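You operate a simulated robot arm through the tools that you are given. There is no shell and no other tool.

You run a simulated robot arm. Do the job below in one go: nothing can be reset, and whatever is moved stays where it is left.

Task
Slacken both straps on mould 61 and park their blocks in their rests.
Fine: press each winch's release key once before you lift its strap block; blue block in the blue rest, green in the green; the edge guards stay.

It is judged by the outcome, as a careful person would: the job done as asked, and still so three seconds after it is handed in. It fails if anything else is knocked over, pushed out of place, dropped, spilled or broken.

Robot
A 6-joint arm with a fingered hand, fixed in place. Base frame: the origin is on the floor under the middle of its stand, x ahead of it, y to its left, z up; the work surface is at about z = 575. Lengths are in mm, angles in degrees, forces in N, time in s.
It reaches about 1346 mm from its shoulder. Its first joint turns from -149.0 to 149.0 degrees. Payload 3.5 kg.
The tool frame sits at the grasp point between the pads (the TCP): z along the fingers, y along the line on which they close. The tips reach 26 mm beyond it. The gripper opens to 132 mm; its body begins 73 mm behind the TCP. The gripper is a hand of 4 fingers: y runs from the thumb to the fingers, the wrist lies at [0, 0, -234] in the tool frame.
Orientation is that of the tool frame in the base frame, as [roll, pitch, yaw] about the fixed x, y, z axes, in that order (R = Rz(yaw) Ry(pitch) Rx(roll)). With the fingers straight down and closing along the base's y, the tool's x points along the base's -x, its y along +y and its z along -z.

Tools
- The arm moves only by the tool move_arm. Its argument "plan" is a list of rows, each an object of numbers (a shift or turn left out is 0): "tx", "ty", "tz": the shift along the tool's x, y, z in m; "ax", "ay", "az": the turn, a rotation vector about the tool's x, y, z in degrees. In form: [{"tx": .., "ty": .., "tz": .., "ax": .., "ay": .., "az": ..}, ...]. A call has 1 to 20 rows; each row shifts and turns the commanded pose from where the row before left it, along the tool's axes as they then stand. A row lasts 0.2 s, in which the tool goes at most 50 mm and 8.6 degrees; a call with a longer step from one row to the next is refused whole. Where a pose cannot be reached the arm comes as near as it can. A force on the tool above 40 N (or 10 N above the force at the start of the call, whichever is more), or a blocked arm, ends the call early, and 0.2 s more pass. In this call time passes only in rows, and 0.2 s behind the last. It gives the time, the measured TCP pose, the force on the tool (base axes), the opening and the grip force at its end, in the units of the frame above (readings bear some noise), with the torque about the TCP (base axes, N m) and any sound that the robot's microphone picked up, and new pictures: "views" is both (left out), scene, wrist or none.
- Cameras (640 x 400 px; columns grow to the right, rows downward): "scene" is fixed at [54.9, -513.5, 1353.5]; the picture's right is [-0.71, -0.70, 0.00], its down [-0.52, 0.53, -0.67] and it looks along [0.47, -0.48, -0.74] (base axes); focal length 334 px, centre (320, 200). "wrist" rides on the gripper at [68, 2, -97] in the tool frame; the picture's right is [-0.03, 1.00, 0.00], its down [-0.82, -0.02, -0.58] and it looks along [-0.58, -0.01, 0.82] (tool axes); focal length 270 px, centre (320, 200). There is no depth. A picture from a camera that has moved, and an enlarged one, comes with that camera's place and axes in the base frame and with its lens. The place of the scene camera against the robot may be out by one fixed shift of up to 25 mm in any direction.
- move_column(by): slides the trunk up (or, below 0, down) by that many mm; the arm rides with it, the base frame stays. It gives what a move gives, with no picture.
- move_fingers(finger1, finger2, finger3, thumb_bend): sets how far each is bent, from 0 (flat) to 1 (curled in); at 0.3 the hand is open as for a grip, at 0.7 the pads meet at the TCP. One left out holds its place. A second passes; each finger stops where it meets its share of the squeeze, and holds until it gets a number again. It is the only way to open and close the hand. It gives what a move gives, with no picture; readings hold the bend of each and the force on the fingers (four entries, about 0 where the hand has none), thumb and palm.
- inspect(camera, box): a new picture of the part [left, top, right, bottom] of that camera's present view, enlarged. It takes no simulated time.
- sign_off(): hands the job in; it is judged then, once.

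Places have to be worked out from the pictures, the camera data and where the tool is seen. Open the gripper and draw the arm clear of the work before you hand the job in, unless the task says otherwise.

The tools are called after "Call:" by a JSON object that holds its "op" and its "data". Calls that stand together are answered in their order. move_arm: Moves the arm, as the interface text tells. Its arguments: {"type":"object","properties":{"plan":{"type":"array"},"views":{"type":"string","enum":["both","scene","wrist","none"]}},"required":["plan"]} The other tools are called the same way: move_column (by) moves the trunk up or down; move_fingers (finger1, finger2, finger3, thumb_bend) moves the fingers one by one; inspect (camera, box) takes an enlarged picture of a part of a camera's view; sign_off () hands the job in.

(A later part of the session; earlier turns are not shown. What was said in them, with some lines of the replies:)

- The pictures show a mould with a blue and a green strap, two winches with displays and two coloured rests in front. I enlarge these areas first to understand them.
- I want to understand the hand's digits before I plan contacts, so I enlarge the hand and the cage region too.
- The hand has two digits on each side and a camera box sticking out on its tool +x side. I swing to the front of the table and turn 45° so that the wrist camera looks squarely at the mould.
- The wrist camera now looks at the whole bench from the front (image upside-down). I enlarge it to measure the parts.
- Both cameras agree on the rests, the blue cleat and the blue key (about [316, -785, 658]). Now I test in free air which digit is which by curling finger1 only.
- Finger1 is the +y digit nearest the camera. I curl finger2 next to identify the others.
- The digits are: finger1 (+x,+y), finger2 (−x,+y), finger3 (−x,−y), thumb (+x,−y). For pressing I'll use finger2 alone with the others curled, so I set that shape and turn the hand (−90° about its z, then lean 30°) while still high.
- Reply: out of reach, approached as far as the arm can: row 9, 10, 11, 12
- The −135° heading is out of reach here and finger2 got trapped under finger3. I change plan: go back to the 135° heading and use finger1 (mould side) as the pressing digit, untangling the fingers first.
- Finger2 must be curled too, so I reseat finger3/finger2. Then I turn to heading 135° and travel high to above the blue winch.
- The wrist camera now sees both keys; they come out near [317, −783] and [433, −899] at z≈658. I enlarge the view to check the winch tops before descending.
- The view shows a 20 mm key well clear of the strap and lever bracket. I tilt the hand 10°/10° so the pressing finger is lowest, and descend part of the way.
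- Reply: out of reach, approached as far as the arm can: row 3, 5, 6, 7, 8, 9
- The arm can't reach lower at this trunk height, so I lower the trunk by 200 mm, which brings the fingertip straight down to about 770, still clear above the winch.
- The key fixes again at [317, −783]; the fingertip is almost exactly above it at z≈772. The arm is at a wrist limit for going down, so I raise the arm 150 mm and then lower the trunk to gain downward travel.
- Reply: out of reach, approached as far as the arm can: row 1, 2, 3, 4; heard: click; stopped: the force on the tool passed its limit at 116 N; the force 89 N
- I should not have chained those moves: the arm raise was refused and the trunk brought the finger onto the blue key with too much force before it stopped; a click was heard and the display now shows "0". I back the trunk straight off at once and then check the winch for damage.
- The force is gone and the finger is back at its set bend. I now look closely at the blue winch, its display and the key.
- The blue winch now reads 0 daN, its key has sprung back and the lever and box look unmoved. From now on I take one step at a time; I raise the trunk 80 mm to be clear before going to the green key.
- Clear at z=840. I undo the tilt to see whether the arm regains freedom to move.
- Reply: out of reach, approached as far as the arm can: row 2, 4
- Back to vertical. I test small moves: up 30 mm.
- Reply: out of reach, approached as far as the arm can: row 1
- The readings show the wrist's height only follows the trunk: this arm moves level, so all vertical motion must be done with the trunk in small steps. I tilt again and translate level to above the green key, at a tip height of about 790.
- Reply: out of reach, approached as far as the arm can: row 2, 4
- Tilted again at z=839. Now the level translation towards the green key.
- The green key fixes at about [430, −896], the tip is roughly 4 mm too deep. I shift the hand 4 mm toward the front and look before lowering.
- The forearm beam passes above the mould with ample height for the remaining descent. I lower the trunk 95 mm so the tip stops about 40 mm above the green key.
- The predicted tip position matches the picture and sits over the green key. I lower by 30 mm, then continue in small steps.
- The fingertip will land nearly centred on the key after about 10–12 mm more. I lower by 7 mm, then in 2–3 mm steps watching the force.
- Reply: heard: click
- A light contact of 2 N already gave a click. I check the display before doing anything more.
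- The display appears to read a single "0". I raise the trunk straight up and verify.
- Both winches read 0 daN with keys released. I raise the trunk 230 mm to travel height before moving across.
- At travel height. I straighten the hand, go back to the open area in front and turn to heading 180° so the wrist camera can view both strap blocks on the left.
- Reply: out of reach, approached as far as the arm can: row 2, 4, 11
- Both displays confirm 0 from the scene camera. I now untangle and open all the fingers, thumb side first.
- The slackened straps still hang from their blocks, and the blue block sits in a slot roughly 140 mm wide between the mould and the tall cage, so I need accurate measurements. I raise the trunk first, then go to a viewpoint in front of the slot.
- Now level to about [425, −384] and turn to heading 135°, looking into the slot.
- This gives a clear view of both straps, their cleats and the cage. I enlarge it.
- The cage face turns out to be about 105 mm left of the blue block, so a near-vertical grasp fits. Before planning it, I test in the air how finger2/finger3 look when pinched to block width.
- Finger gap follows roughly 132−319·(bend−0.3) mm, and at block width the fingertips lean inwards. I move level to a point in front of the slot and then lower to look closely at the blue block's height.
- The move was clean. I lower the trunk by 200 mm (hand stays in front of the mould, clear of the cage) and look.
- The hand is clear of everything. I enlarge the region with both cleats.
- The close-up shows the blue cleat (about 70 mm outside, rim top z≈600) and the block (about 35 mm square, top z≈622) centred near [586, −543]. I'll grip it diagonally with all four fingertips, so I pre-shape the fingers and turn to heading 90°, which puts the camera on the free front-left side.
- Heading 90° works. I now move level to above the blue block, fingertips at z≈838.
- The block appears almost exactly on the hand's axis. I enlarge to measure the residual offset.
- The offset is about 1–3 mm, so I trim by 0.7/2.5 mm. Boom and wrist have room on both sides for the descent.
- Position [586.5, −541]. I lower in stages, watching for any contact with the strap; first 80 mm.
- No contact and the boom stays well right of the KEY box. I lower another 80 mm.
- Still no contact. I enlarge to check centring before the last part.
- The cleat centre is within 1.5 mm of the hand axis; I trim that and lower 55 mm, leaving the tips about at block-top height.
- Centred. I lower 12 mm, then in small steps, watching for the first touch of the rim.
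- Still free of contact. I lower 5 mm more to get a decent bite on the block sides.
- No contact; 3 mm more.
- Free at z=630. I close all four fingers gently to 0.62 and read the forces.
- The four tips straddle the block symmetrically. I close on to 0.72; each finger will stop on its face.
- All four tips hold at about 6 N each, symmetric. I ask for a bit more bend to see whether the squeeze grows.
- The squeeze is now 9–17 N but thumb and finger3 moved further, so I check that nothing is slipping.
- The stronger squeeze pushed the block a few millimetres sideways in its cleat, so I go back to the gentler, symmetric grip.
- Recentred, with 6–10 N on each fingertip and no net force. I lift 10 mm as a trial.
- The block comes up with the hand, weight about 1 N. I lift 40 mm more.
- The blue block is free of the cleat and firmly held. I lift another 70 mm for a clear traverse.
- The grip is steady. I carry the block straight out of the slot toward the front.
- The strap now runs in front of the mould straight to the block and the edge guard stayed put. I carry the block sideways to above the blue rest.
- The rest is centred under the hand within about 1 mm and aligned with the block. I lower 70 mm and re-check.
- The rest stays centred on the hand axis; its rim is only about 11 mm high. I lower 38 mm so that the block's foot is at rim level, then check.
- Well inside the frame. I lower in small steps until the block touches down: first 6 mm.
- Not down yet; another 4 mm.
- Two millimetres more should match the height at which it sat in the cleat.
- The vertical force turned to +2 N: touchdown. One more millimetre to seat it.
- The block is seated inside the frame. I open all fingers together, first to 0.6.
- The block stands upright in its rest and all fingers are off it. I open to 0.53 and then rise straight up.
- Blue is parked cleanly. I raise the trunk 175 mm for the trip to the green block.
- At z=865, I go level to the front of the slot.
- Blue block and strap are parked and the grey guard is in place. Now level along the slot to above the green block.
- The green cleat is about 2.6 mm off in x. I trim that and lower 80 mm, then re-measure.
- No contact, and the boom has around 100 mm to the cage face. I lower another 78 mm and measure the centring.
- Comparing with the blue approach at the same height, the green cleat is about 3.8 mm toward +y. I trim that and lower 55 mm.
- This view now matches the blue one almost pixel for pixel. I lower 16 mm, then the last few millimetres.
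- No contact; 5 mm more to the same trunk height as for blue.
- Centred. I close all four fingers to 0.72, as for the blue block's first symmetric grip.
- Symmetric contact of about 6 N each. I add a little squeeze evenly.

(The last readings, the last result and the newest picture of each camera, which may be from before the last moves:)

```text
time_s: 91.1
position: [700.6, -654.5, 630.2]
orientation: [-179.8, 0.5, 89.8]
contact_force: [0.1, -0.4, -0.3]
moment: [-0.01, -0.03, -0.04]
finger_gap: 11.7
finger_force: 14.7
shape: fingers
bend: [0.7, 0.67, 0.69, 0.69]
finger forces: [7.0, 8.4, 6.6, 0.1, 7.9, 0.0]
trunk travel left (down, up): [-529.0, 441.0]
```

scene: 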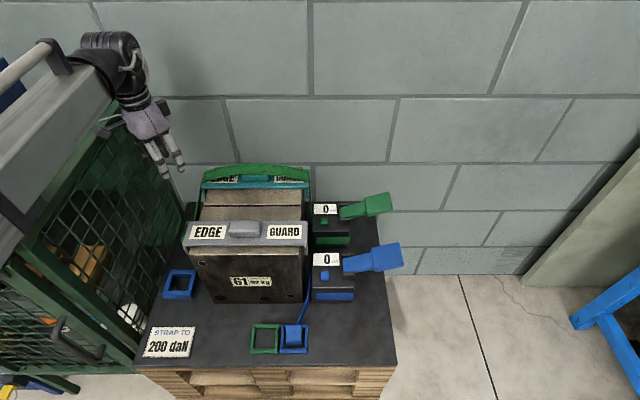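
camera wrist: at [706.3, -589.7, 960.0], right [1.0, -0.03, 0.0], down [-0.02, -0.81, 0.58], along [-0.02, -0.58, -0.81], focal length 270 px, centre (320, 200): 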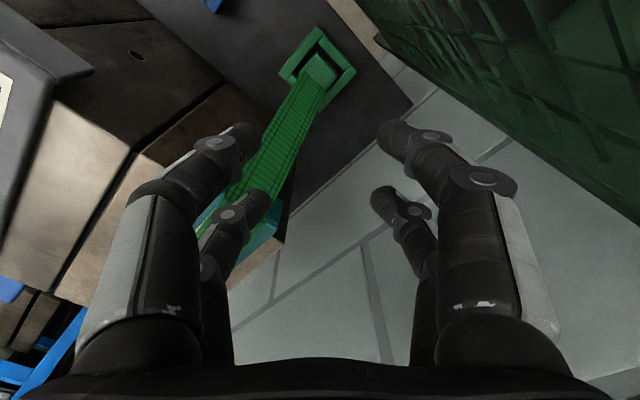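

The grip is balanced at 7–8 N per finger. Trial lift of 10 mm.

Call:
{"op": "move_column", "data": {"by": 10}}

Call:
{"op": "inspect", "data": {"camera": "wrist", "box": [120, 50, 520, 300]}}

```text
time_s: 91.7
position: [700.7, -654.0, 640.8]
orientation: [-179.9, 0.5, 89.8]
contact_force: [-1.1, -0.6, -0.9]
moment: [0.01, 0.0, 0.05]
finger_gap: 11.5
finger_force: 15.2
shape: fingers
bend: [0.7, 0.67, 0.69, 0.69]
finger forces: [7.1, 8.4, 6.6, 0.0, 7.9, 0.0]
trunk travel left (down, up): [-539.0, 431.0]
```

```text
1.60 times, centred on (320, 175) of wrist
camera zoom: at [703.4, -585.2, 736.1], right [1.0, -0.03, 0.0], down [-0.02, -0.81, 0.58], along [-0.02, -0.58, -0.81], focal length 432 px, centre (320, 240)
```

zoom: 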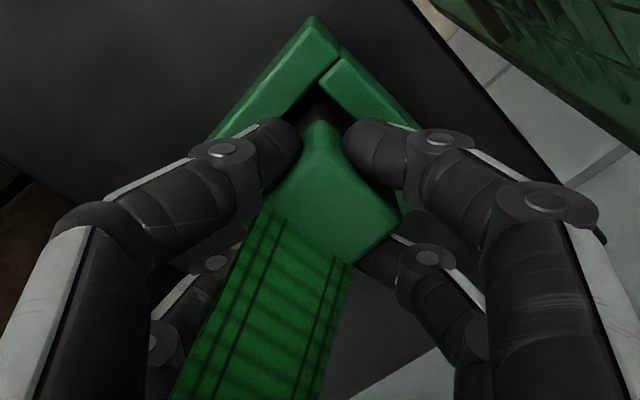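

It comes up with the hand. I lift 115 mm more.

Call:
{"op": "move_column", "data": {"by": 45}}

Call:
{"op": "move_column", "data": {"by": 75}}

Call:
{"op": "inspect", "data": {"camera": "wrist", "box": [0, 0, 640, 400]}}

```text
time_s: 92.6
position: [701.0, -652.6, 684.5]
orientation: [-179.8, 0.5, 89.9]
contact_force: [-0.2, 0.3, -0.7]
moment: [-0.03, -0.03, 0.01]
finger_gap: 11.8
finger_force: 15.4
shape: fingers
bend: [0.7, 0.67, 0.69, 0.69]
finger forces: [7.1, 8.4, 6.6, 0.1, 7.8, 0.0]
trunk travel left (down, up): [-584.0, 386.0]
```

```text
time_s: 93.7
position: [702.7, -653.2, 761.2]
orientation: [-179.9, 0.4, 89.9]
contact_force: [0.3, 0.5, -1.4]
moment: [-0.01, 0.0, 0.02]
finger_gap: 11.9
finger_force: 15.2
shape: fingers
bend: [0.7, 0.67, 0.69, 0.69]
finger forces: [7.1, 8.3, 6.5, 0.1, 7.9, 0.1]
trunk travel left (down, up): [-659.0, 311.0]
```

```text
1.00 times, centred on (320, 200) of wrist (not enlarged: the box is as wide or as high as the picture)
camera zoom: at [703.4, -585.3, 856.0], right [1.0, -0.03, 0.0], down [-0.02, -0.81, 0.58], along [-0.02, -0.58, -0.81], focal length 270 px, centre (320, 200)
```

zoom: 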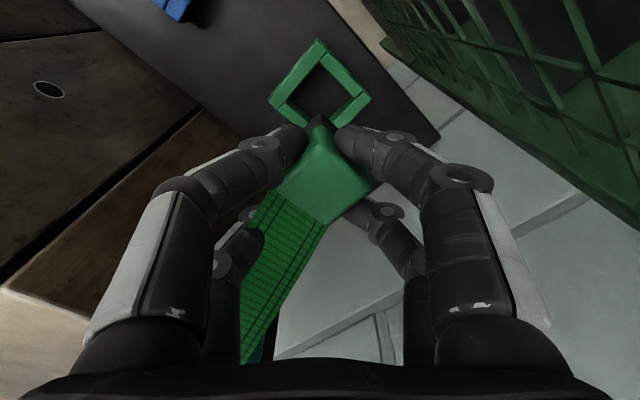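

The green block hangs securely. I sidestep 8 mm away from the guards and carry it out along the slot to the front.

Call:
{"op": "move_arm", "data": {"plan": [{"tx": 0.0057, "ty": 0.0057}, {"tx": 0.0174, "ty": -0.0175}, {"tx": 0.0174, "ty": -0.0175}, {"tx": 0.0174, "ty": -0.0175}, {"tx": 0.0174, "ty": -0.0175}, {"tx": 0.0174, "ty": -0.0175}, {"tx": 0.0174, "ty": -0.0175}, {"tx": 0.0174, "ty": -0.0175}, {"tx": 0.0174, "ty": -0.0175}, {"tx": 0.0174, "ty": -0.0175}, {"tx": 0.0174, "ty": -0.0175}, {"tx": 0.0174, "ty": -0.0175}, {"tx": 0.0174, "ty": -0.0175}]}}

```text
time_s: 96.5
position: [497.5, -439.4, 759.6]
orientation: [-179.9, 0.5, 89.9]
contact_force: [-0.4, 0.4, -1.7]
moment: [0.03, 0.0, -0.04]
finger_gap: 11.7
finger_force: 15.3
shape: fingers
bend: [0.7, 0.67, 0.69, 0.69]
finger forces: [7.2, 8.4, 6.7, 0.0, 7.9, 0.0]
trunk travel left (down, up): [-659.0, 311.0]
camera wrist: at [499.7, -370.3, 856.1], right [1.0, -0.03, 0.0], down [-0.02, -0.81, 0.58], along [-0.02, -0.58, -0.81], focal length 270 px, centre (320, 200)
```

scene: 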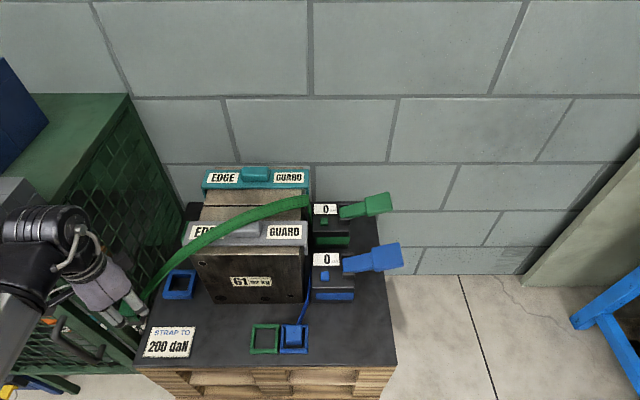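
wrist: 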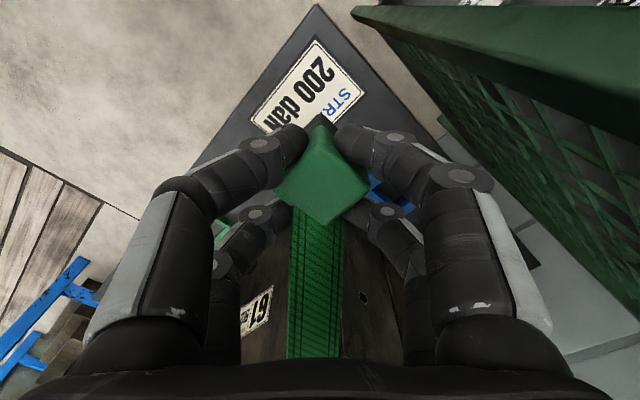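

Both edge guards are unmoved and the green strap follows freely. I carry the block across to above the green rest, estimated at [333, −607].

Call:
{"op": "move_arm", "data": {"plan": [{"tx": -0.0209, "ty": -0.0205}, {"tx": -0.0209, "ty": -0.0205}, {"tx": -0.0209, "ty": -0.0205}, {"tx": -0.0209, "ty": -0.0205}, {"tx": -0.0209, "ty": -0.0205}, {"tx": -0.0209, "ty": -0.0205}, {"tx": -0.0209, "ty": -0.0205}, {"tx": -0.0209, "ty": -0.0205}]}}

Call:
{"op": "inspect", "data": {"camera": "wrist", "box": [220, 30, 420, 170]}}

Call:
{"op": "inspect", "data": {"camera": "scene", "box": [200, 230, 360, 390]}}

```text
time_s: 98.3
position: [332.1, -605.5, 760.5]
orientation: [-179.8, 0.5, 89.9]
contact_force: [1.4, -0.3, -0.7]
moment: [-0.05, 0.0, 0.03]
finger_gap: 11.8
finger_force: 15.7
shape: fingers
bend: [0.7, 0.67, 0.69, 0.69]
finger forces: [7.7, 8.5, 7.1, 0.1, 8.0, 0.1]
trunk travel left (down, up): [-659.0, 311.0]
camera wrist: at [334.8, -537.1, 856.1], right [1.0, -0.03, 0.0], down [-0.02, -0.81, 0.58], along [-0.02, -0.58, -0.81], focal length 270 px, centre (320, 200)
```

scene: 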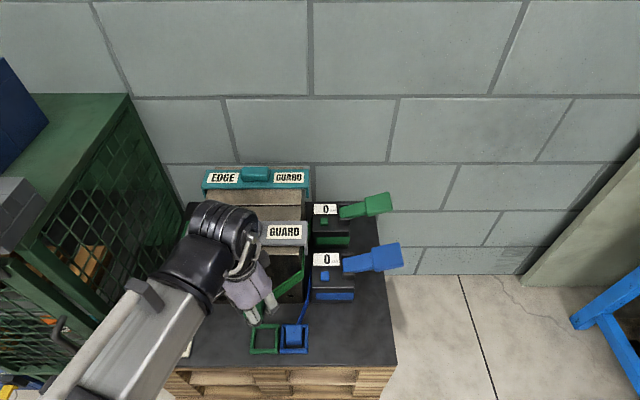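
wrist: 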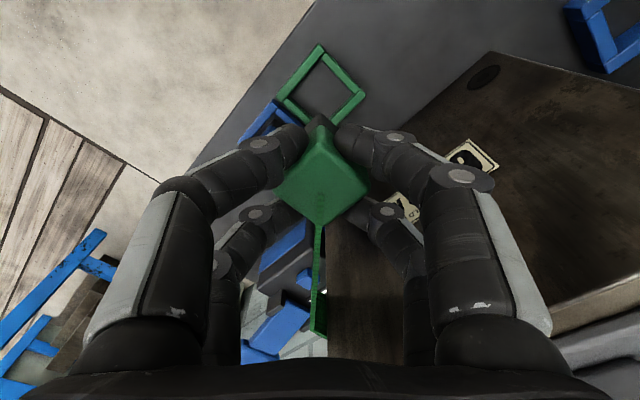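

```text
2.86 times, centred on (320, 100) of wrist
camera zoom: at [334.8, -537.1, 856.1], right [1.0, -0.03, 0.0], down [-0.02, -0.81, 0.58], along [-0.02, -0.58, -0.81], focal length 772 px, centre (320, 486)
```

zoom: 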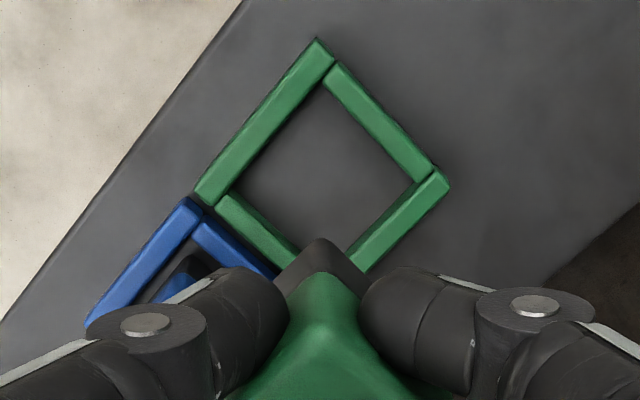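

```text
2.50 times, centred on (280, 310) of scene
camera zoom: at [54.9, -513.5, 1353.5], right [-0.71, -0.7, 0.0], down [-0.52, 0.53, -0.67], along [0.47, -0.48, -0.74], focal length 835 px, centre (420, -75)
```

zoom: 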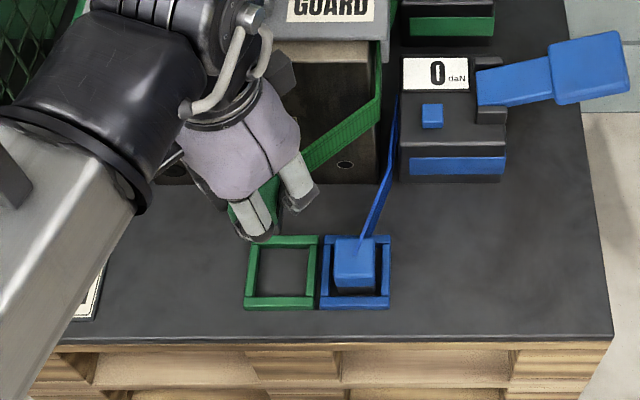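

The rest centre comes out at [333, −607]. To keep finger3 clear of the parked blue block I'll place the green block about 2.5 mm to the left of centre; I trim the hand and lower 60 mm.

Call:
{"op": "move_arm", "data": {"plan": [{"tx": 0.0005, "ty": 0.0028}], "views": "none"}}

Call:
{"op": "move_column", "data": {"by": -65}}

Call:
{"op": "inspect", "data": {"camera": "wrist", "box": [120, 50, 520, 300]}}

Call:
{"op": "inspect", "data": {"camera": "scene", "box": [230, 260, 350, 370]}}

```text
time_s: 98.7
position: [336.1, -605.1, 759.8]
orientation: [-179.7, 0.6, 89.9]
contact_force: [-0.6, 0.1, -1.8]
moment: [0.02, -0.02, 0.01]
finger_gap: 11.8
finger_force: 15.4
shape: fingers
bend: [0.7, 0.67, 0.69, 0.69]
finger forces: [7.7, 8.5, 7.1, 0.0, 8.0, 0.0]
trunk travel left (down, up): [-659.0, 311.0]
```

```text
time_s: 99.8
position: [335.8, -605.8, 696.1]
orientation: [-179.8, 0.4, 89.9]
contact_force: [0.5, -0.3, -1.4]
moment: [0.0, 0.01, -0.03]
finger_gap: 11.6
finger_force: 16.6
shape: fingers
bend: [0.7, 0.67, 0.69, 0.69]
finger forces: [7.8, 8.5, 7.1, 0.0, 8.0, 0.0]
trunk travel left (down, up): [-594.0, 376.0]
```

```text
1.60 times, centred on (320, 175) of wrist
camera zoom: at [338.1, -536.5, 791.1], right [1.0, -0.03, 0.0], down [-0.02, -0.81, 0.58], along [-0.02, -0.58, -0.81], focal length 432 px, centre (320, 240)
```

zoom: 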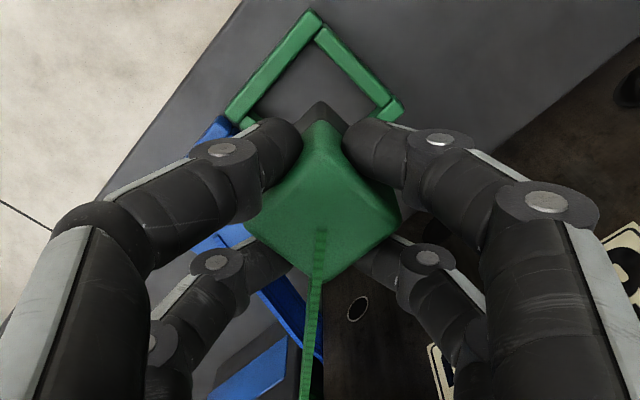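

```text
3.64 times, centred on (290, 315) of scene
camera zoom: at [54.9, -513.5, 1353.5], right [-0.71, -0.7, 0.0], down [-0.52, 0.53, -0.67], along [0.47, -0.48, -0.74], focal length 1214 px, centre (429, -218)
```

zoom: 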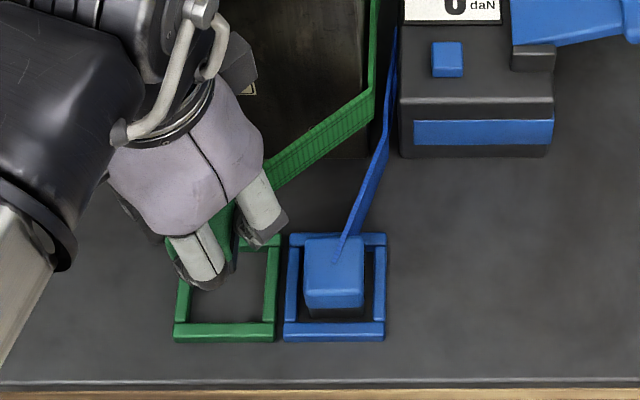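

Predicted clearance between finger3 and the blue block is about 5 mm. I lower 48 mm and look closely again.

Call:
{"op": "move_column", "data": {"by": -48}}

Call:
{"op": "inspect", "data": {"camera": "scene", "box": [240, 290, 340, 370]}}

Call:
{"op": "inspect", "data": {"camera": "wrist", "box": [120, 50, 520, 300]}}

```text
time_s: 100.7
position: [336.1, -604.8, 647.2]
orientation: [-179.8, 0.5, 89.8]
contact_force: [0.1, -0.6, -2.3]
moment: [0.02, 0.0, -0.01]
finger_gap: 11.7
finger_force: 15.4
shape: fingers
bend: [0.7, 0.67, 0.69, 0.69]
finger forces: [7.7, 8.5, 7.2, 0.0, 8.0, 0.1]
trunk travel left (down, up): [-546.0, 424.0]
```

```text
5.00 times, centred on (290, 330) of scene
camera zoom: at [54.9, -513.5, 1353.5], right [-0.71, -0.7, 0.0], down [-0.52, 0.53, -0.67], along [0.47, -0.48, -0.74], focal length 1670 px, centre (470, -450)
```

zoom: 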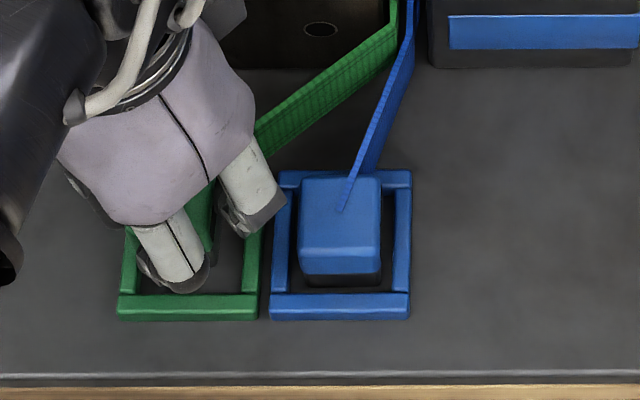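

```text
1.60 times, centred on (320, 175) of wrist
camera zoom: at [338.1, -536.5, 743.1], right [1.0, -0.03, 0.0], down [-0.02, -0.81, 0.58], along [-0.02, -0.58, -0.81], focal length 432 px, centre (320, 240)
```

zoom: 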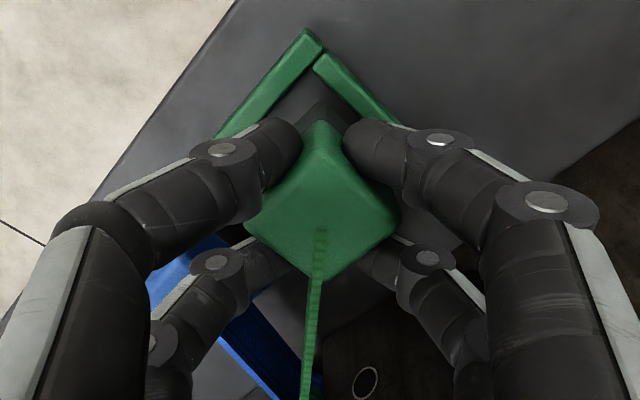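

The gap to the blue block will be about 3–4 mm and the foot stays inside the frame. I lower 12 mm.

Call:
{"op": "move_column", "data": {"by": -12}}

Call:
{"op": "inspect", "data": {"camera": "scene", "box": [240, 290, 340, 370]}}

```text
time_s: 101.2
position: [334.8, -605.4, 634.3]
orientation: [-179.8, 0.6, 89.9]
contact_force: [-0.5, -1.0, -1.6]
moment: [-0.03, 0.02, -0.01]
finger_gap: 11.8
finger_force: 15.6
shape: fingers
bend: [0.7, 0.67, 0.69, 0.69]
finger forces: [7.7, 8.4, 7.1, 0.0, 8.0, 0.0]
trunk travel left (down, up): [-534.0, 436.0]
```

```text
5.00 times, centred on (290, 330) of scene
camera zoom: at [54.9, -513.5, 1353.5], right [-0.71, -0.7, 0.0], down [-0.52, 0.53, -0.67], along [0.47, -0.48, -0.74], focal length 1670 px, centre (470, -450)
```

zoom: 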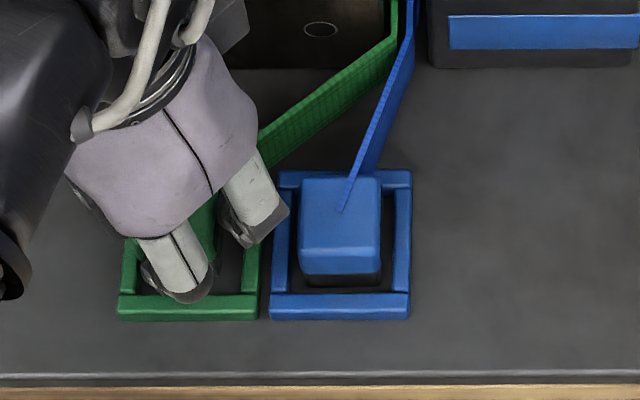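

Clear. I continue in small steps: 4 mm.

Call:
{"op": "move_column", "data": {"by": -4}}

```text
time_s: 101.8
position: [336.4, -604.9, 631.0]
orientation: [-179.8, 0.4, 89.8]
contact_force: [-0.5, 0.3, -1.9]
moment: [-0.01, 0.0, 0.02]
finger_gap: 11.5
finger_force: 15.8
shape: fingers
bend: [0.7, 0.67, 0.69, 0.69]
finger forces: [7.8, 8.5, 7.1, 0.0, 8.0, 0.0]
trunk travel left (down, up): [-530.0, 440.0]
```

Not yet down; 1.5 mm more.

Call:
{"op": "move_column", "data": {"by": -1.5}}

```text
time_s: 102.3
position: [335.7, -605.1, 630.0]
orientation: [-179.8, 0.5, 89.9]
contact_force: [-0.1, -0.2, -1.4]
moment: [0.0, 0.0, 0.01]
finger_gap: 11.9
finger_force: 15.9
shape: fingers
bend: [0.7, 0.67, 0.69, 0.69]
finger forces: [7.7, 8.6, 7.1, 0.0, 8.0, 0.0]
trunk travel left (down, up): [-528.0, 442.0]
```

Still hanging at −1.4 N; another 1 mm.

Call:
{"op": "move_column", "data": {"by": -1}}

```text
time_s: 102.8
position: [336.1, -604.8, 628.8]
orientation: [-179.8, 0.5, 89.9]
contact_force: [-1.2, -0.6, -1.5]
moment: [-0.01, -0.03, -0.01]
finger_gap: 11.5
finger_force: 16.0
shape: fingers
bend: [0.7, 0.68, 0.69, 0.69]
finger forces: [7.8, 8.7, 7.1, 0.1, 8.2, 0.1]
trunk travel left (down, up): [-527.0, 443.0]
```

Call:
{"op": "move_column", "data": {"by": -1}}

```text
time_s: 103.3
position: [335.9, -605.9, 628.2]
orientation: [-179.8, 0.6, 90.0]
contact_force: [-0.3, -0.7, 4.8]
moment: [0.01, -0.01, -0.01]
finger_gap: 11.4
finger_force: 17.3
shape: fingers
bend: [0.7, 0.68, 0.7, 0.69]
finger forces: [8.2, 9.4, 7.7, 0.0, 8.8, 0.0]
trunk travel left (down, up): [-526.0, 444.0]
```

Touchdown at +4.8 N, at table height, so the foot is inside the frame. I release with thumb, finger1 and finger2, moving finger3 only slightly because of the blue block beside it.

Call:
{"op": "move_fingers", "data": {"finger1": 0.61, "finger2": 0.61, "finger3": 0.68, "thumb_bend": 0.61}}

Call:
{"op": "inspect", "data": {"camera": "wrist", "box": [120, 50, 520, 300]}}

Call:
{"op": "inspect", "data": {"camera": "scene", "box": [240, 290, 340, 370]}}

```text
time_s: 104.3
position: [335.5, -606.3, 628.9]
orientation: [-179.9, 0.4, 89.9]
contact_force: [-1.8, -2.8, 1.3]
moment: [-0.06, 0.06, -0.05]
finger_gap: 28.8
finger_force: 1.3
shape: fingers
bend: [0.61, 0.61, 0.67, 0.61]
finger forces: [0.1, 0.0, 2.6, 0.0, 0.1, 0.0]
trunk travel left (down, up): [-526.0, 444.0]
```

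```text
1.60 times, centred on (320, 175) of wrist
camera zoom: at [337.9, -536.5, 723.7], right [1.0, -0.03, 0.0], down [-0.02, -0.81, 0.58], along [-0.02, -0.58, -0.81], focal length 432 px, centre (320, 240)
```

zoom: 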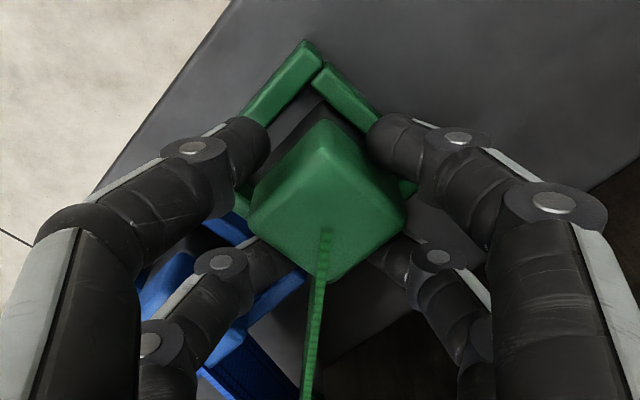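

```text
5.00 times, centred on (290, 330) of scene
camera zoom: at [54.9, -513.5, 1353.5], right [-0.71, -0.7, 0.0], down [-0.52, 0.53, -0.67], along [0.47, -0.48, -0.74], focal length 1670 px, centre (470, -450)
```

zoom: 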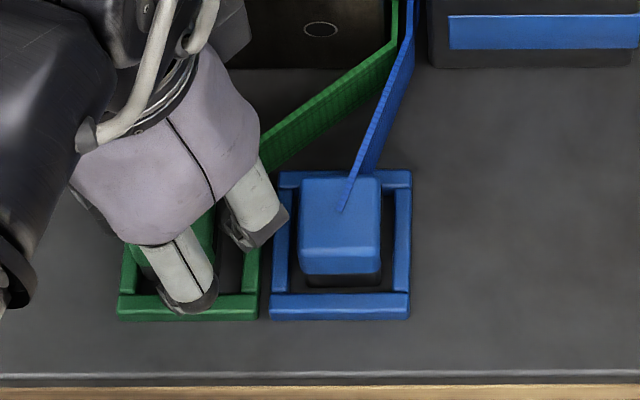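

Three fingers are free; finger3 still presses with 2.6 N. I back it off by a small amount, keeping clear of the blue block.

Call:
{"op": "move_fingers", "data": {"finger3": 0.66}}

Call:
{"op": "inspect", "data": {"camera": "scene", "box": [240, 290, 340, 370]}}

```text
time_s: 105.3
position: [334.8, -604.9, 627.9]
orientation: [-179.9, 0.5, 89.8]
contact_force: [-0.2, -1.0, 1.1]
moment: [-0.03, 0.01, 0.03]
finger_gap: 28.8
finger_force: 0.7
shape: fingers
bend: [0.61, 0.61, 0.66, 0.61]
finger forces: [0.1, 0.0, 1.5, 0.1, 0.0, 0.0]
trunk travel left (down, up): [-526.0, 444.0]
```

```text
5.00 times, centred on (290, 330) of scene
camera zoom: at [54.9, -513.5, 1353.5], right [-0.71, -0.7, 0.0], down [-0.52, 0.53, -0.67], along [0.47, -0.48, -0.74], focal length 1670 px, centre (470, -450)
```

zoom: 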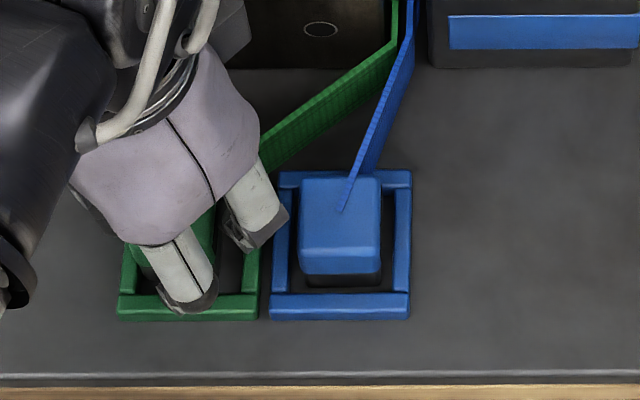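

1.5 N remains and the gap to the blue block is still about 4 mm; one more small step.

Call:
{"op": "move_fingers", "data": {"finger3": 0.645}}

Call:
{"op": "inspect", "data": {"camera": "scene", "box": [240, 290, 340, 370]}}

Call:
{"op": "inspect", "data": {"camera": "wrist", "box": [120, 50, 520, 300]}}

```text
time_s: 106.3
position: [335.5, -603.7, 627.5]
orientation: [-179.8, 0.5, 89.9]
contact_force: [-0.2, -0.4, 0.4]
moment: [-0.03, -0.01, -0.03]
finger_gap: 28.6
finger_force: 0.2
shape: fingers
bend: [0.61, 0.61, 0.64, 0.61]
finger forces: [0.1, 0.0, 0.0, 0.0, 0.1, 0.0]
trunk travel left (down, up): [-526.0, 444.0]
```

```text
5.00 times, centred on (290, 330) of scene
camera zoom: at [54.9, -513.5, 1353.5], right [-0.71, -0.7, 0.0], down [-0.52, 0.53, -0.67], along [0.47, -0.48, -0.74], focal length 1670 px, centre (470, -450)
```

zoom: 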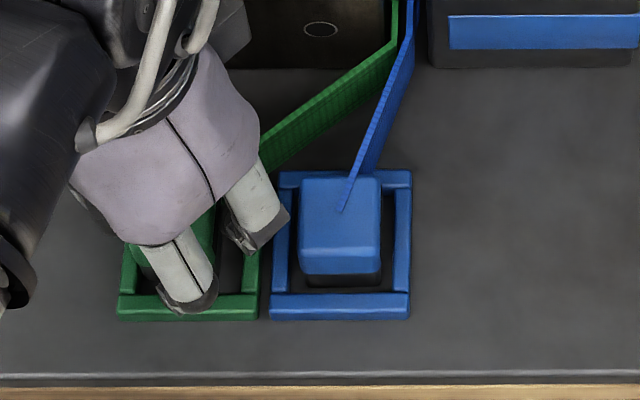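

```text
1.60 times, centred on (320, 175) of wrist
camera zoom: at [338.1, -536.4, 723.7], right [1.0, -0.03, 0.0], down [-0.02, -0.81, 0.58], along [-0.02, -0.58, -0.81], focal length 432 px, centre (320, 240)
```

zoom: 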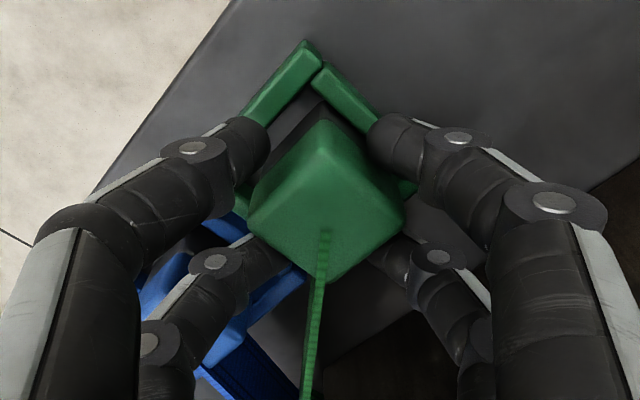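

All contact is gone and the blue block is untouched. I rise gently 15 mm first and check that the green block stays.

Call:
{"op": "move_column", "data": {"by": 15}}

Call:
{"op": "inspect", "data": {"camera": "scene", "box": [240, 290, 340, 370]}}

Call:
{"op": "inspect", "data": {"camera": "wrist", "box": [120, 50, 520, 300]}}

```text
time_s: 106.9
position: [336.3, -605.1, 643.7]
orientation: [-179.7, 0.5, 90.0]
contact_force: [-0.2, 0.1, -0.7]
moment: [0.03, -0.02, -0.05]
finger_gap: 28.3
finger_force: 0.0
shape: fingers
bend: [0.61, 0.61, 0.64, 0.61]
finger forces: [0.1, 0.1, 0.0, 0.0, 0.0, 0.0]
trunk travel left (down, up): [-541.0, 429.0]
```

```text
5.00 times, centred on (290, 330) of scene
camera zoom: at [54.9, -513.5, 1353.5], right [-0.71, -0.7, 0.0], down [-0.52, 0.53, -0.67], along [0.47, -0.48, -0.74], focal length 1670 px, centre (470, -450)
```

zoom: 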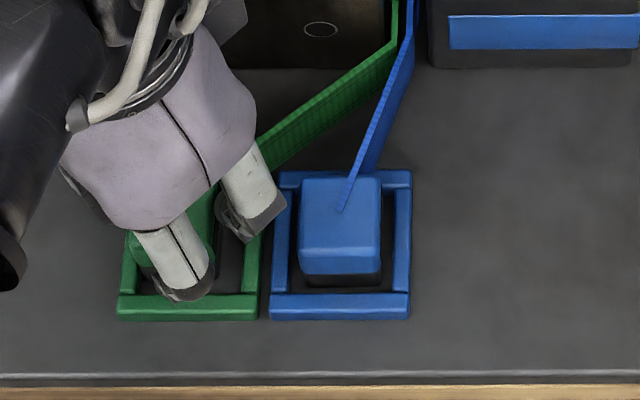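

```text
1.60 times, centred on (320, 175) of wrist
camera zoom: at [338.1, -536.4, 738.7], right [1.0, -0.03, 0.0], down [-0.02, -0.81, 0.58], along [-0.02, -0.58, -0.81], focal length 432 px, centre (320, 240)
```

zoom: 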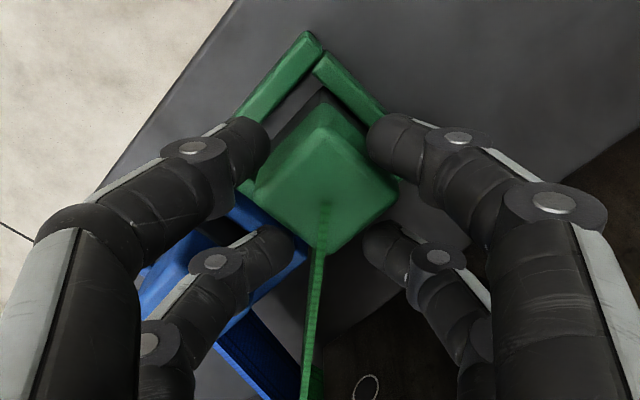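

The green block stays in its rest while the fingers rise past it. I rise 150 mm more.

Call:
{"op": "move_column", "data": {"by": 50}}

Call:
{"op": "inspect", "data": {"camera": "wrist", "box": [120, 0, 520, 250]}}

Call:
{"op": "inspect", "data": {"camera": "scene", "box": [240, 290, 340, 370]}}

```text
time_s: 107.9
position: [335.9, -605.0, 692.1]
orientation: [-179.8, 0.5, 89.9]
contact_force: [0.2, 0.1, 0.0]
moment: [0.02, -0.02, 0.02]
finger_gap: 28.5
finger_force: 0.1
shape: fingers
bend: [0.61, 0.61, 0.64, 0.61]
finger forces: [0.0, 0.0, 0.0, 0.1, 0.0, 0.0]
trunk travel left (down, up): [-591.0, 379.0]
```

```text
1.60 times, centred on (320, 125) of wrist
camera zoom: at [338.1, -536.4, 788.7], right [1.0, -0.03, 0.0], down [-0.02, -0.81, 0.58], along [-0.02, -0.58, -0.81], focal length 432 px, centre (320, 320)
```

zoom: 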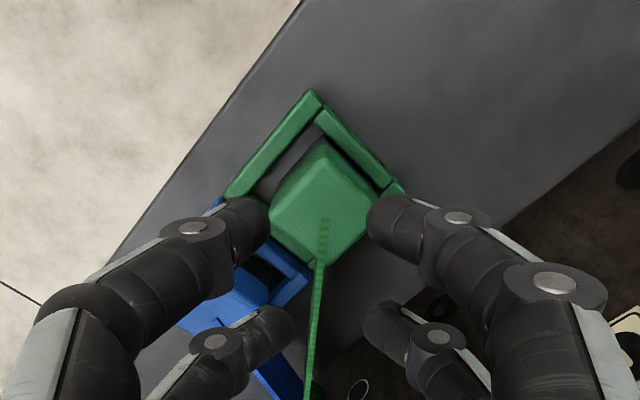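

```text
5.00 times, centred on (290, 330) of scene
camera zoom: at [54.9, -513.5, 1353.5], right [-0.71, -0.7, 0.0], down [-0.52, 0.53, -0.67], along [0.47, -0.48, -0.74], focal length 1670 px, centre (470, -450)
```

zoom: 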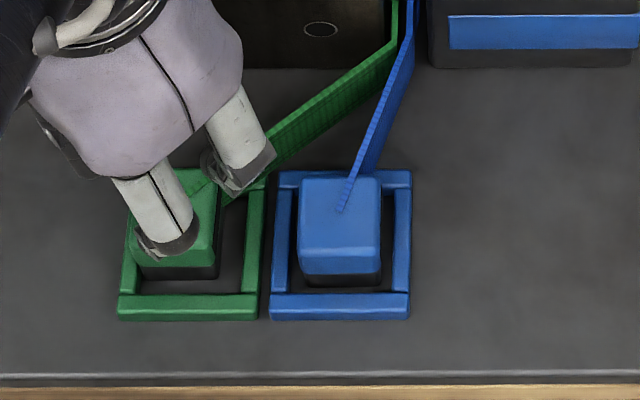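

Both blocks stand in their rests. I rise another 120 mm and then withdraw to get a clear look.

Call:
{"op": "move_column", "data": {"by": 130}}

Call:
{"op": "inspect", "data": {"camera": "wrist", "box": [220, 20, 420, 160]}}

Call:
{"op": "inspect", "data": {"camera": "scene", "box": [240, 290, 340, 370]}}

```text
time_s: 109.4
position: [334.1, -605.1, 822.3]
orientation: [-179.9, 0.5, 89.9]
contact_force: [-0.5, -0.2, 0.3]
moment: [-0.01, -0.02, 0.0]
finger_gap: 28.6
finger_force: 0.1
shape: fingers
bend: [0.61, 0.61, 0.64, 0.61]
finger forces: [0.0, 0.1, 0.0, 0.0, 0.0, 0.0]
trunk travel left (down, up): [-721.0, 249.0]
```

```text
2.86 times, centred on (320, 90) of wrist
camera zoom: at [338.1, -536.4, 918.6], right [1.0, -0.03, 0.0], down [-0.02, -0.81, 0.58], along [-0.02, -0.58, -0.81], focal length 772 px, centre (320, 514)
```

zoom: 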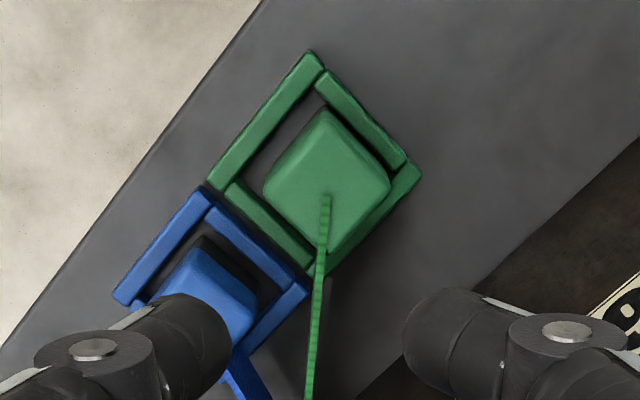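

```text
5.00 times, centred on (290, 330) of scene
camera zoom: at [54.9, -513.5, 1353.5], right [-0.71, -0.7, 0.0], down [-0.52, 0.53, -0.67], along [0.47, -0.48, -0.74], focal length 1670 px, centre (470, -450)
```

zoom: 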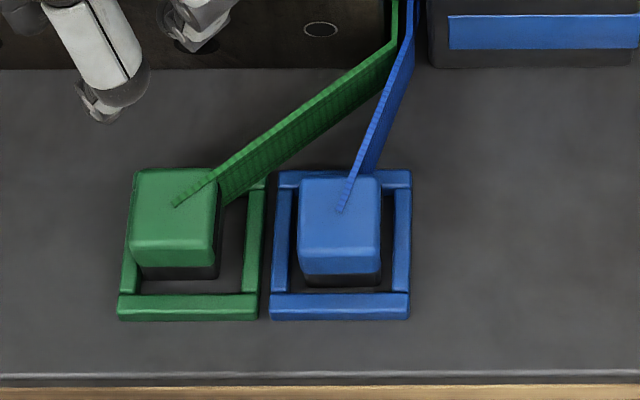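

The green block is inside its frame (about 6 mm off-centre to the left, seated flat) and the blue one is untouched. I raise the trunk to travel height before opening the hand.

Call:
{"op": "move_column", "data": {"by": 180}}

Call:
{"op": "move_fingers", "data": {"finger1": 0.3, "finger2": 0.3, "finger3": 0.3, "thumb_bend": 0.3}}

Call:
{"op": "move_arm", "data": {"plan": [{"tx": 0.03, "ty": -0.008}, {"tx": 0.03, "ty": -0.008}, {"tx": 0.03, "ty": -0.008}, {"tx": 0.03, "ty": -0.008}, {"tx": 0.03, "ty": -0.008}, {"tx": 0.03, "ty": -0.008}, {"tx": 0.03, "ty": -0.008}]}}

```text
time_s: 111.4
position: [337.5, -604.5, 1002.5]
orientation: [-179.8, 0.4, 89.9]
contact_force: [0.4, -0.3, 0.4]
moment: [-0.01, 0.01, 0.05]
finger_gap: 28.9
finger_force: 0.0
shape: fingers
bend: [0.61, 0.61, 0.64, 0.61]
finger forces: [0.0, 0.0, 0.0, 0.1, 0.0, 0.0]
trunk travel left (down, up): [-901.0, 69.0]
```

```text
time_s: 112.4
position: [336.1, -604.7, 1003.7]
orientation: [-179.8, 0.6, 89.9]
contact_force: [-0.1, -1.1, 0.6]
moment: [-0.02, 0.03, 0.02]
finger_gap: 132.3
finger_force: 0.0
shape: fingers
bend: [0.3, 0.3, 0.3, 0.3]
finger forces: [0.0, 0.1, 0.0, 0.1, 0.1, 0.1]
trunk travel left (down, up): [-901.0, 69.0]
```

```text
time_s: 114.0
position: [294.0, -422.9, 1003.1]
orientation: [-179.9, 0.5, 89.9]
contact_force: [-0.1, 0.3, -0.2]
moment: [0.0, 0.02, 0.01]
finger_gap: 132.4
finger_force: 0.1
shape: fingers
bend: [0.3, 0.3, 0.3, 0.3]
finger forces: [0.0, 0.0, 0.1, 0.0, 0.0, 0.1]
out of reach, approached as far as the arm can: row 7
trunk travel left (down, up): [-901.0, 69.0]
camera wrist: at [296.2, -354.9, 1098.8], right [1.0, -0.03, 0.0], down [-0.02, -0.81, 0.58], along [-0.02, -0.58, -0.81], focal length 270 px, centre (320, 200)
```

scene: 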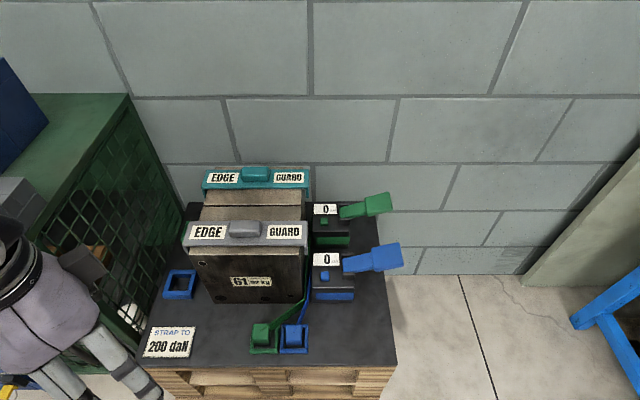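
wrist: 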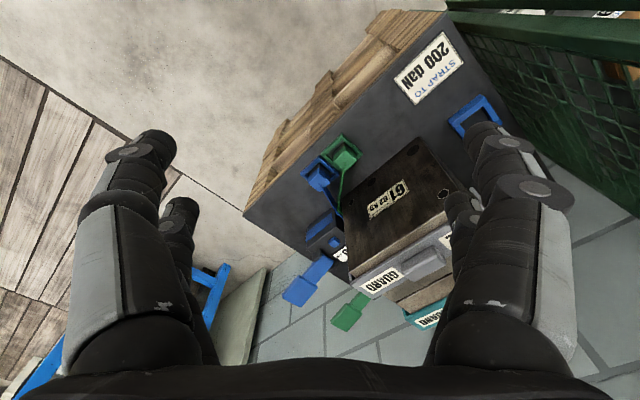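

The arm is back in front, open and clear. I do a final check of blocks, winches and guards before handing in.

Call:
{"op": "inspect", "data": {"camera": "scene", "box": [235, 305, 335, 370]}}

Call:
{"op": "inspect", "data": {"camera": "scene", "box": [280, 180, 420, 310]}}

Call:
{"op": "inspect", "data": {"camera": "scene", "box": [140, 150, 340, 310]}}

Call:
{"op": "inspect", "data": {"camera": "wrist", "box": [270, 110, 400, 210]}}

```text
6.15 times, centred on (285, 338) of scene
camera zoom: at [54.9, -513.5, 1353.5], right [-0.71, -0.7, 0.0], down [-0.52, 0.53, -0.67], along [0.47, -0.48, -0.74], focal length 2055 px, centre (535, -646)
```

zoom: 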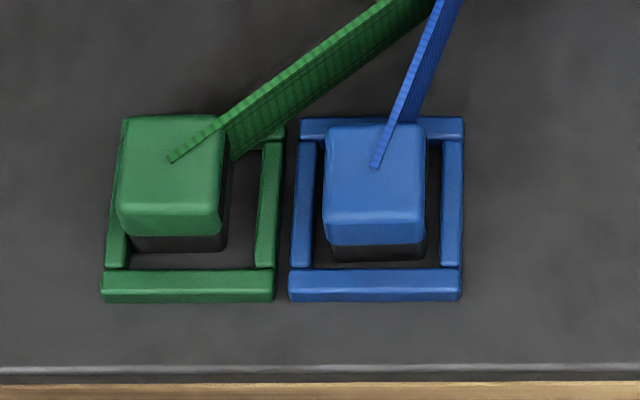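

```text
3.08 times, centred on (350, 245) of scene
camera zoom: at [54.9, -513.5, 1353.5], right [-0.71, -0.7, 0.0], down [-0.52, 0.53, -0.67], along [0.47, -0.48, -0.74], focal length 1027 px, centre (228, 62)
```

zoom: 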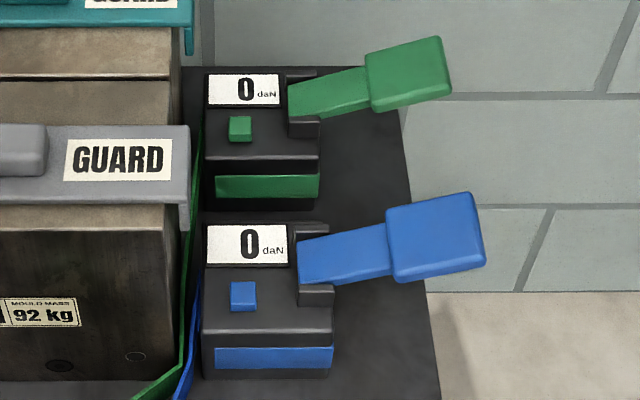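

```text
2.50 times, centred on (240, 230) of scene
camera zoom: at [54.9, -513.5, 1353.5], right [-0.71, -0.7, 0.0], down [-0.52, 0.53, -0.67], along [0.47, -0.48, -0.74], focal length 835 px, centre (520, 125)
```

zoom: 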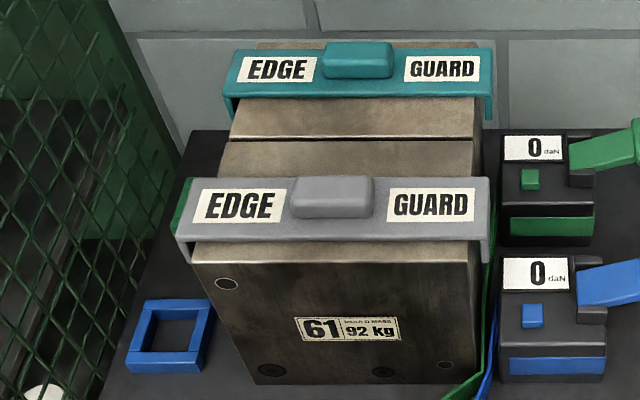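

```text
4.00 times, centred on (335, 160) of wrist
camera zoom: at [296.2, -354.9, 1098.8], right [1.0, -0.03, 0.0], down [-0.02, -0.81, 0.58], along [-0.02, -0.58, -0.81], focal length 1081 px, centre (260, 360)
```

zoom: 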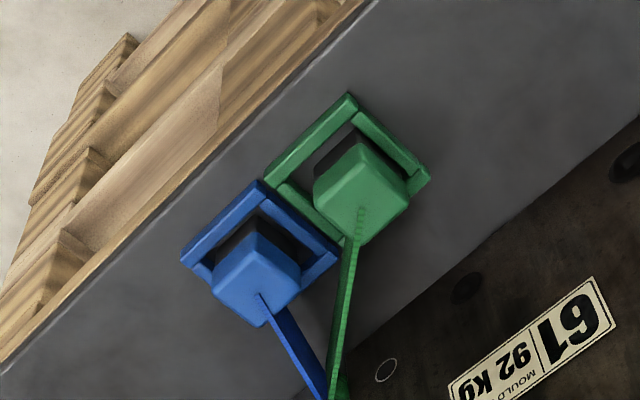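

Winches, levers, keys, mould and guards are at the same pixels as at the start. I look once more closely at how level the green block sits compared with the blue one.

Call:
{"op": "inspect", "data": {"camera": "scene", "box": [248, 318, 282, 358]}}

Call:
{"op": "inspect", "data": {"camera": "scene", "box": [278, 318, 312, 358]}}

Call:
{"op": "inspect", "data": {"camera": "wrist", "box": [300, 125, 360, 185]}}

```text
10.00 times, centred on (265, 338) of scene
camera zoom: at [54.9, -513.5, 1353.5], right [-0.71, -0.7, 0.0], down [-0.52, 0.53, -0.67], along [0.47, -0.48, -0.74], focal length 3339 px, centre (870, -1180)
```

zoom: 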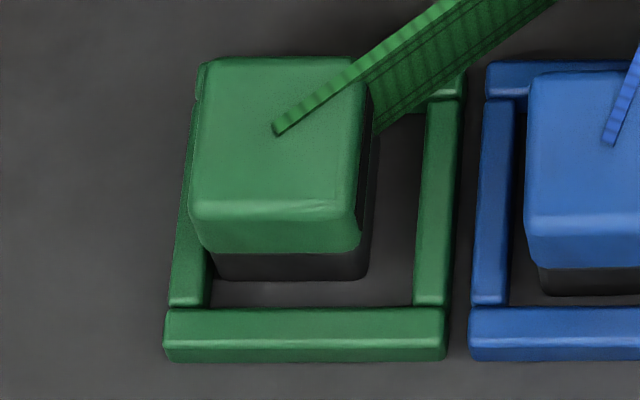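

```text
10.00 times, centred on (295, 338) of scene
camera zoom: at [54.9, -513.5, 1353.5], right [-0.71, -0.7, 0.0], down [-0.52, 0.53, -0.67], along [0.47, -0.48, -0.74], focal length 3339 px, centre (570, -1180)
```

zoom: 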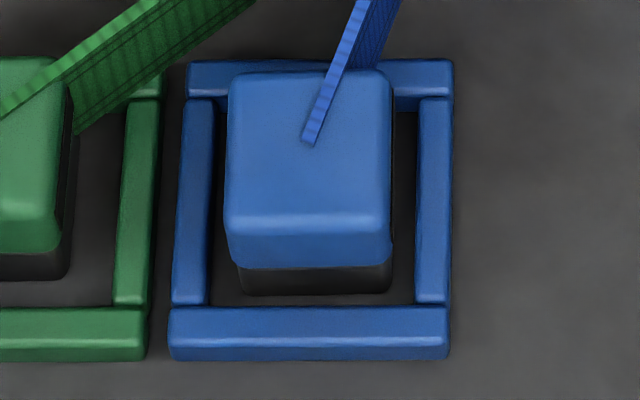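

```text
6.67 times, centred on (330, 155) of wrist
camera zoom: at [296.2, -354.9, 1098.8], right [1.0, -0.03, 0.0], down [-0.02, -0.81, 0.58], along [-0.02, -0.58, -0.81], focal length 1802 px, centre (253, 500)
```

zoom: 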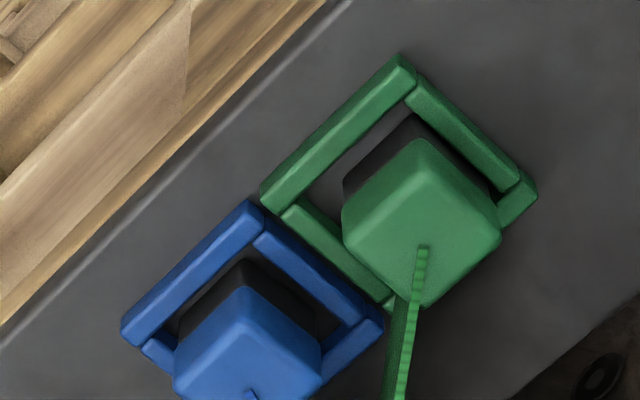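

Both blocks stand flat inside their own rests (blue in blue, green in green). Both winches read 0 daN after one click each. The edge guards, mould, levers and cleats are where they were, and the hand is open and clear. I hand the job in.

Call:
{"op": "sign_off", "data": {}}

```text
The job is handed in.
```

Both straps on mould 61 are slack and their blocks are parked, blue in the blue rest and green in the green rest. I have handed the job in.

- **Release keys:** Each key was pressed before its block was lifted, with one click heard per press. Both winches now read 0 daN.
- **Hard press on the blue key:** I chained two moves, and when the first was refused the trunk drove the finger onto the blue key. It hit with up to 116 N before the safety stop. The key sprang back, and the winch and lever look unmoved and undamaged.
- **Blocks:** Both stand flat inside their frames. Blue is roughly centred. Green sits about 7 mm off centre, close to the left and back bars. I placed it slightly left on purpose to keep a finger clear of the blue block beside it.
- **Everything else:** The edge guards, mould, levers and emptied cleats look unmoved in the final pictures. The hand is open and the arm is drawn back in front of the bench.
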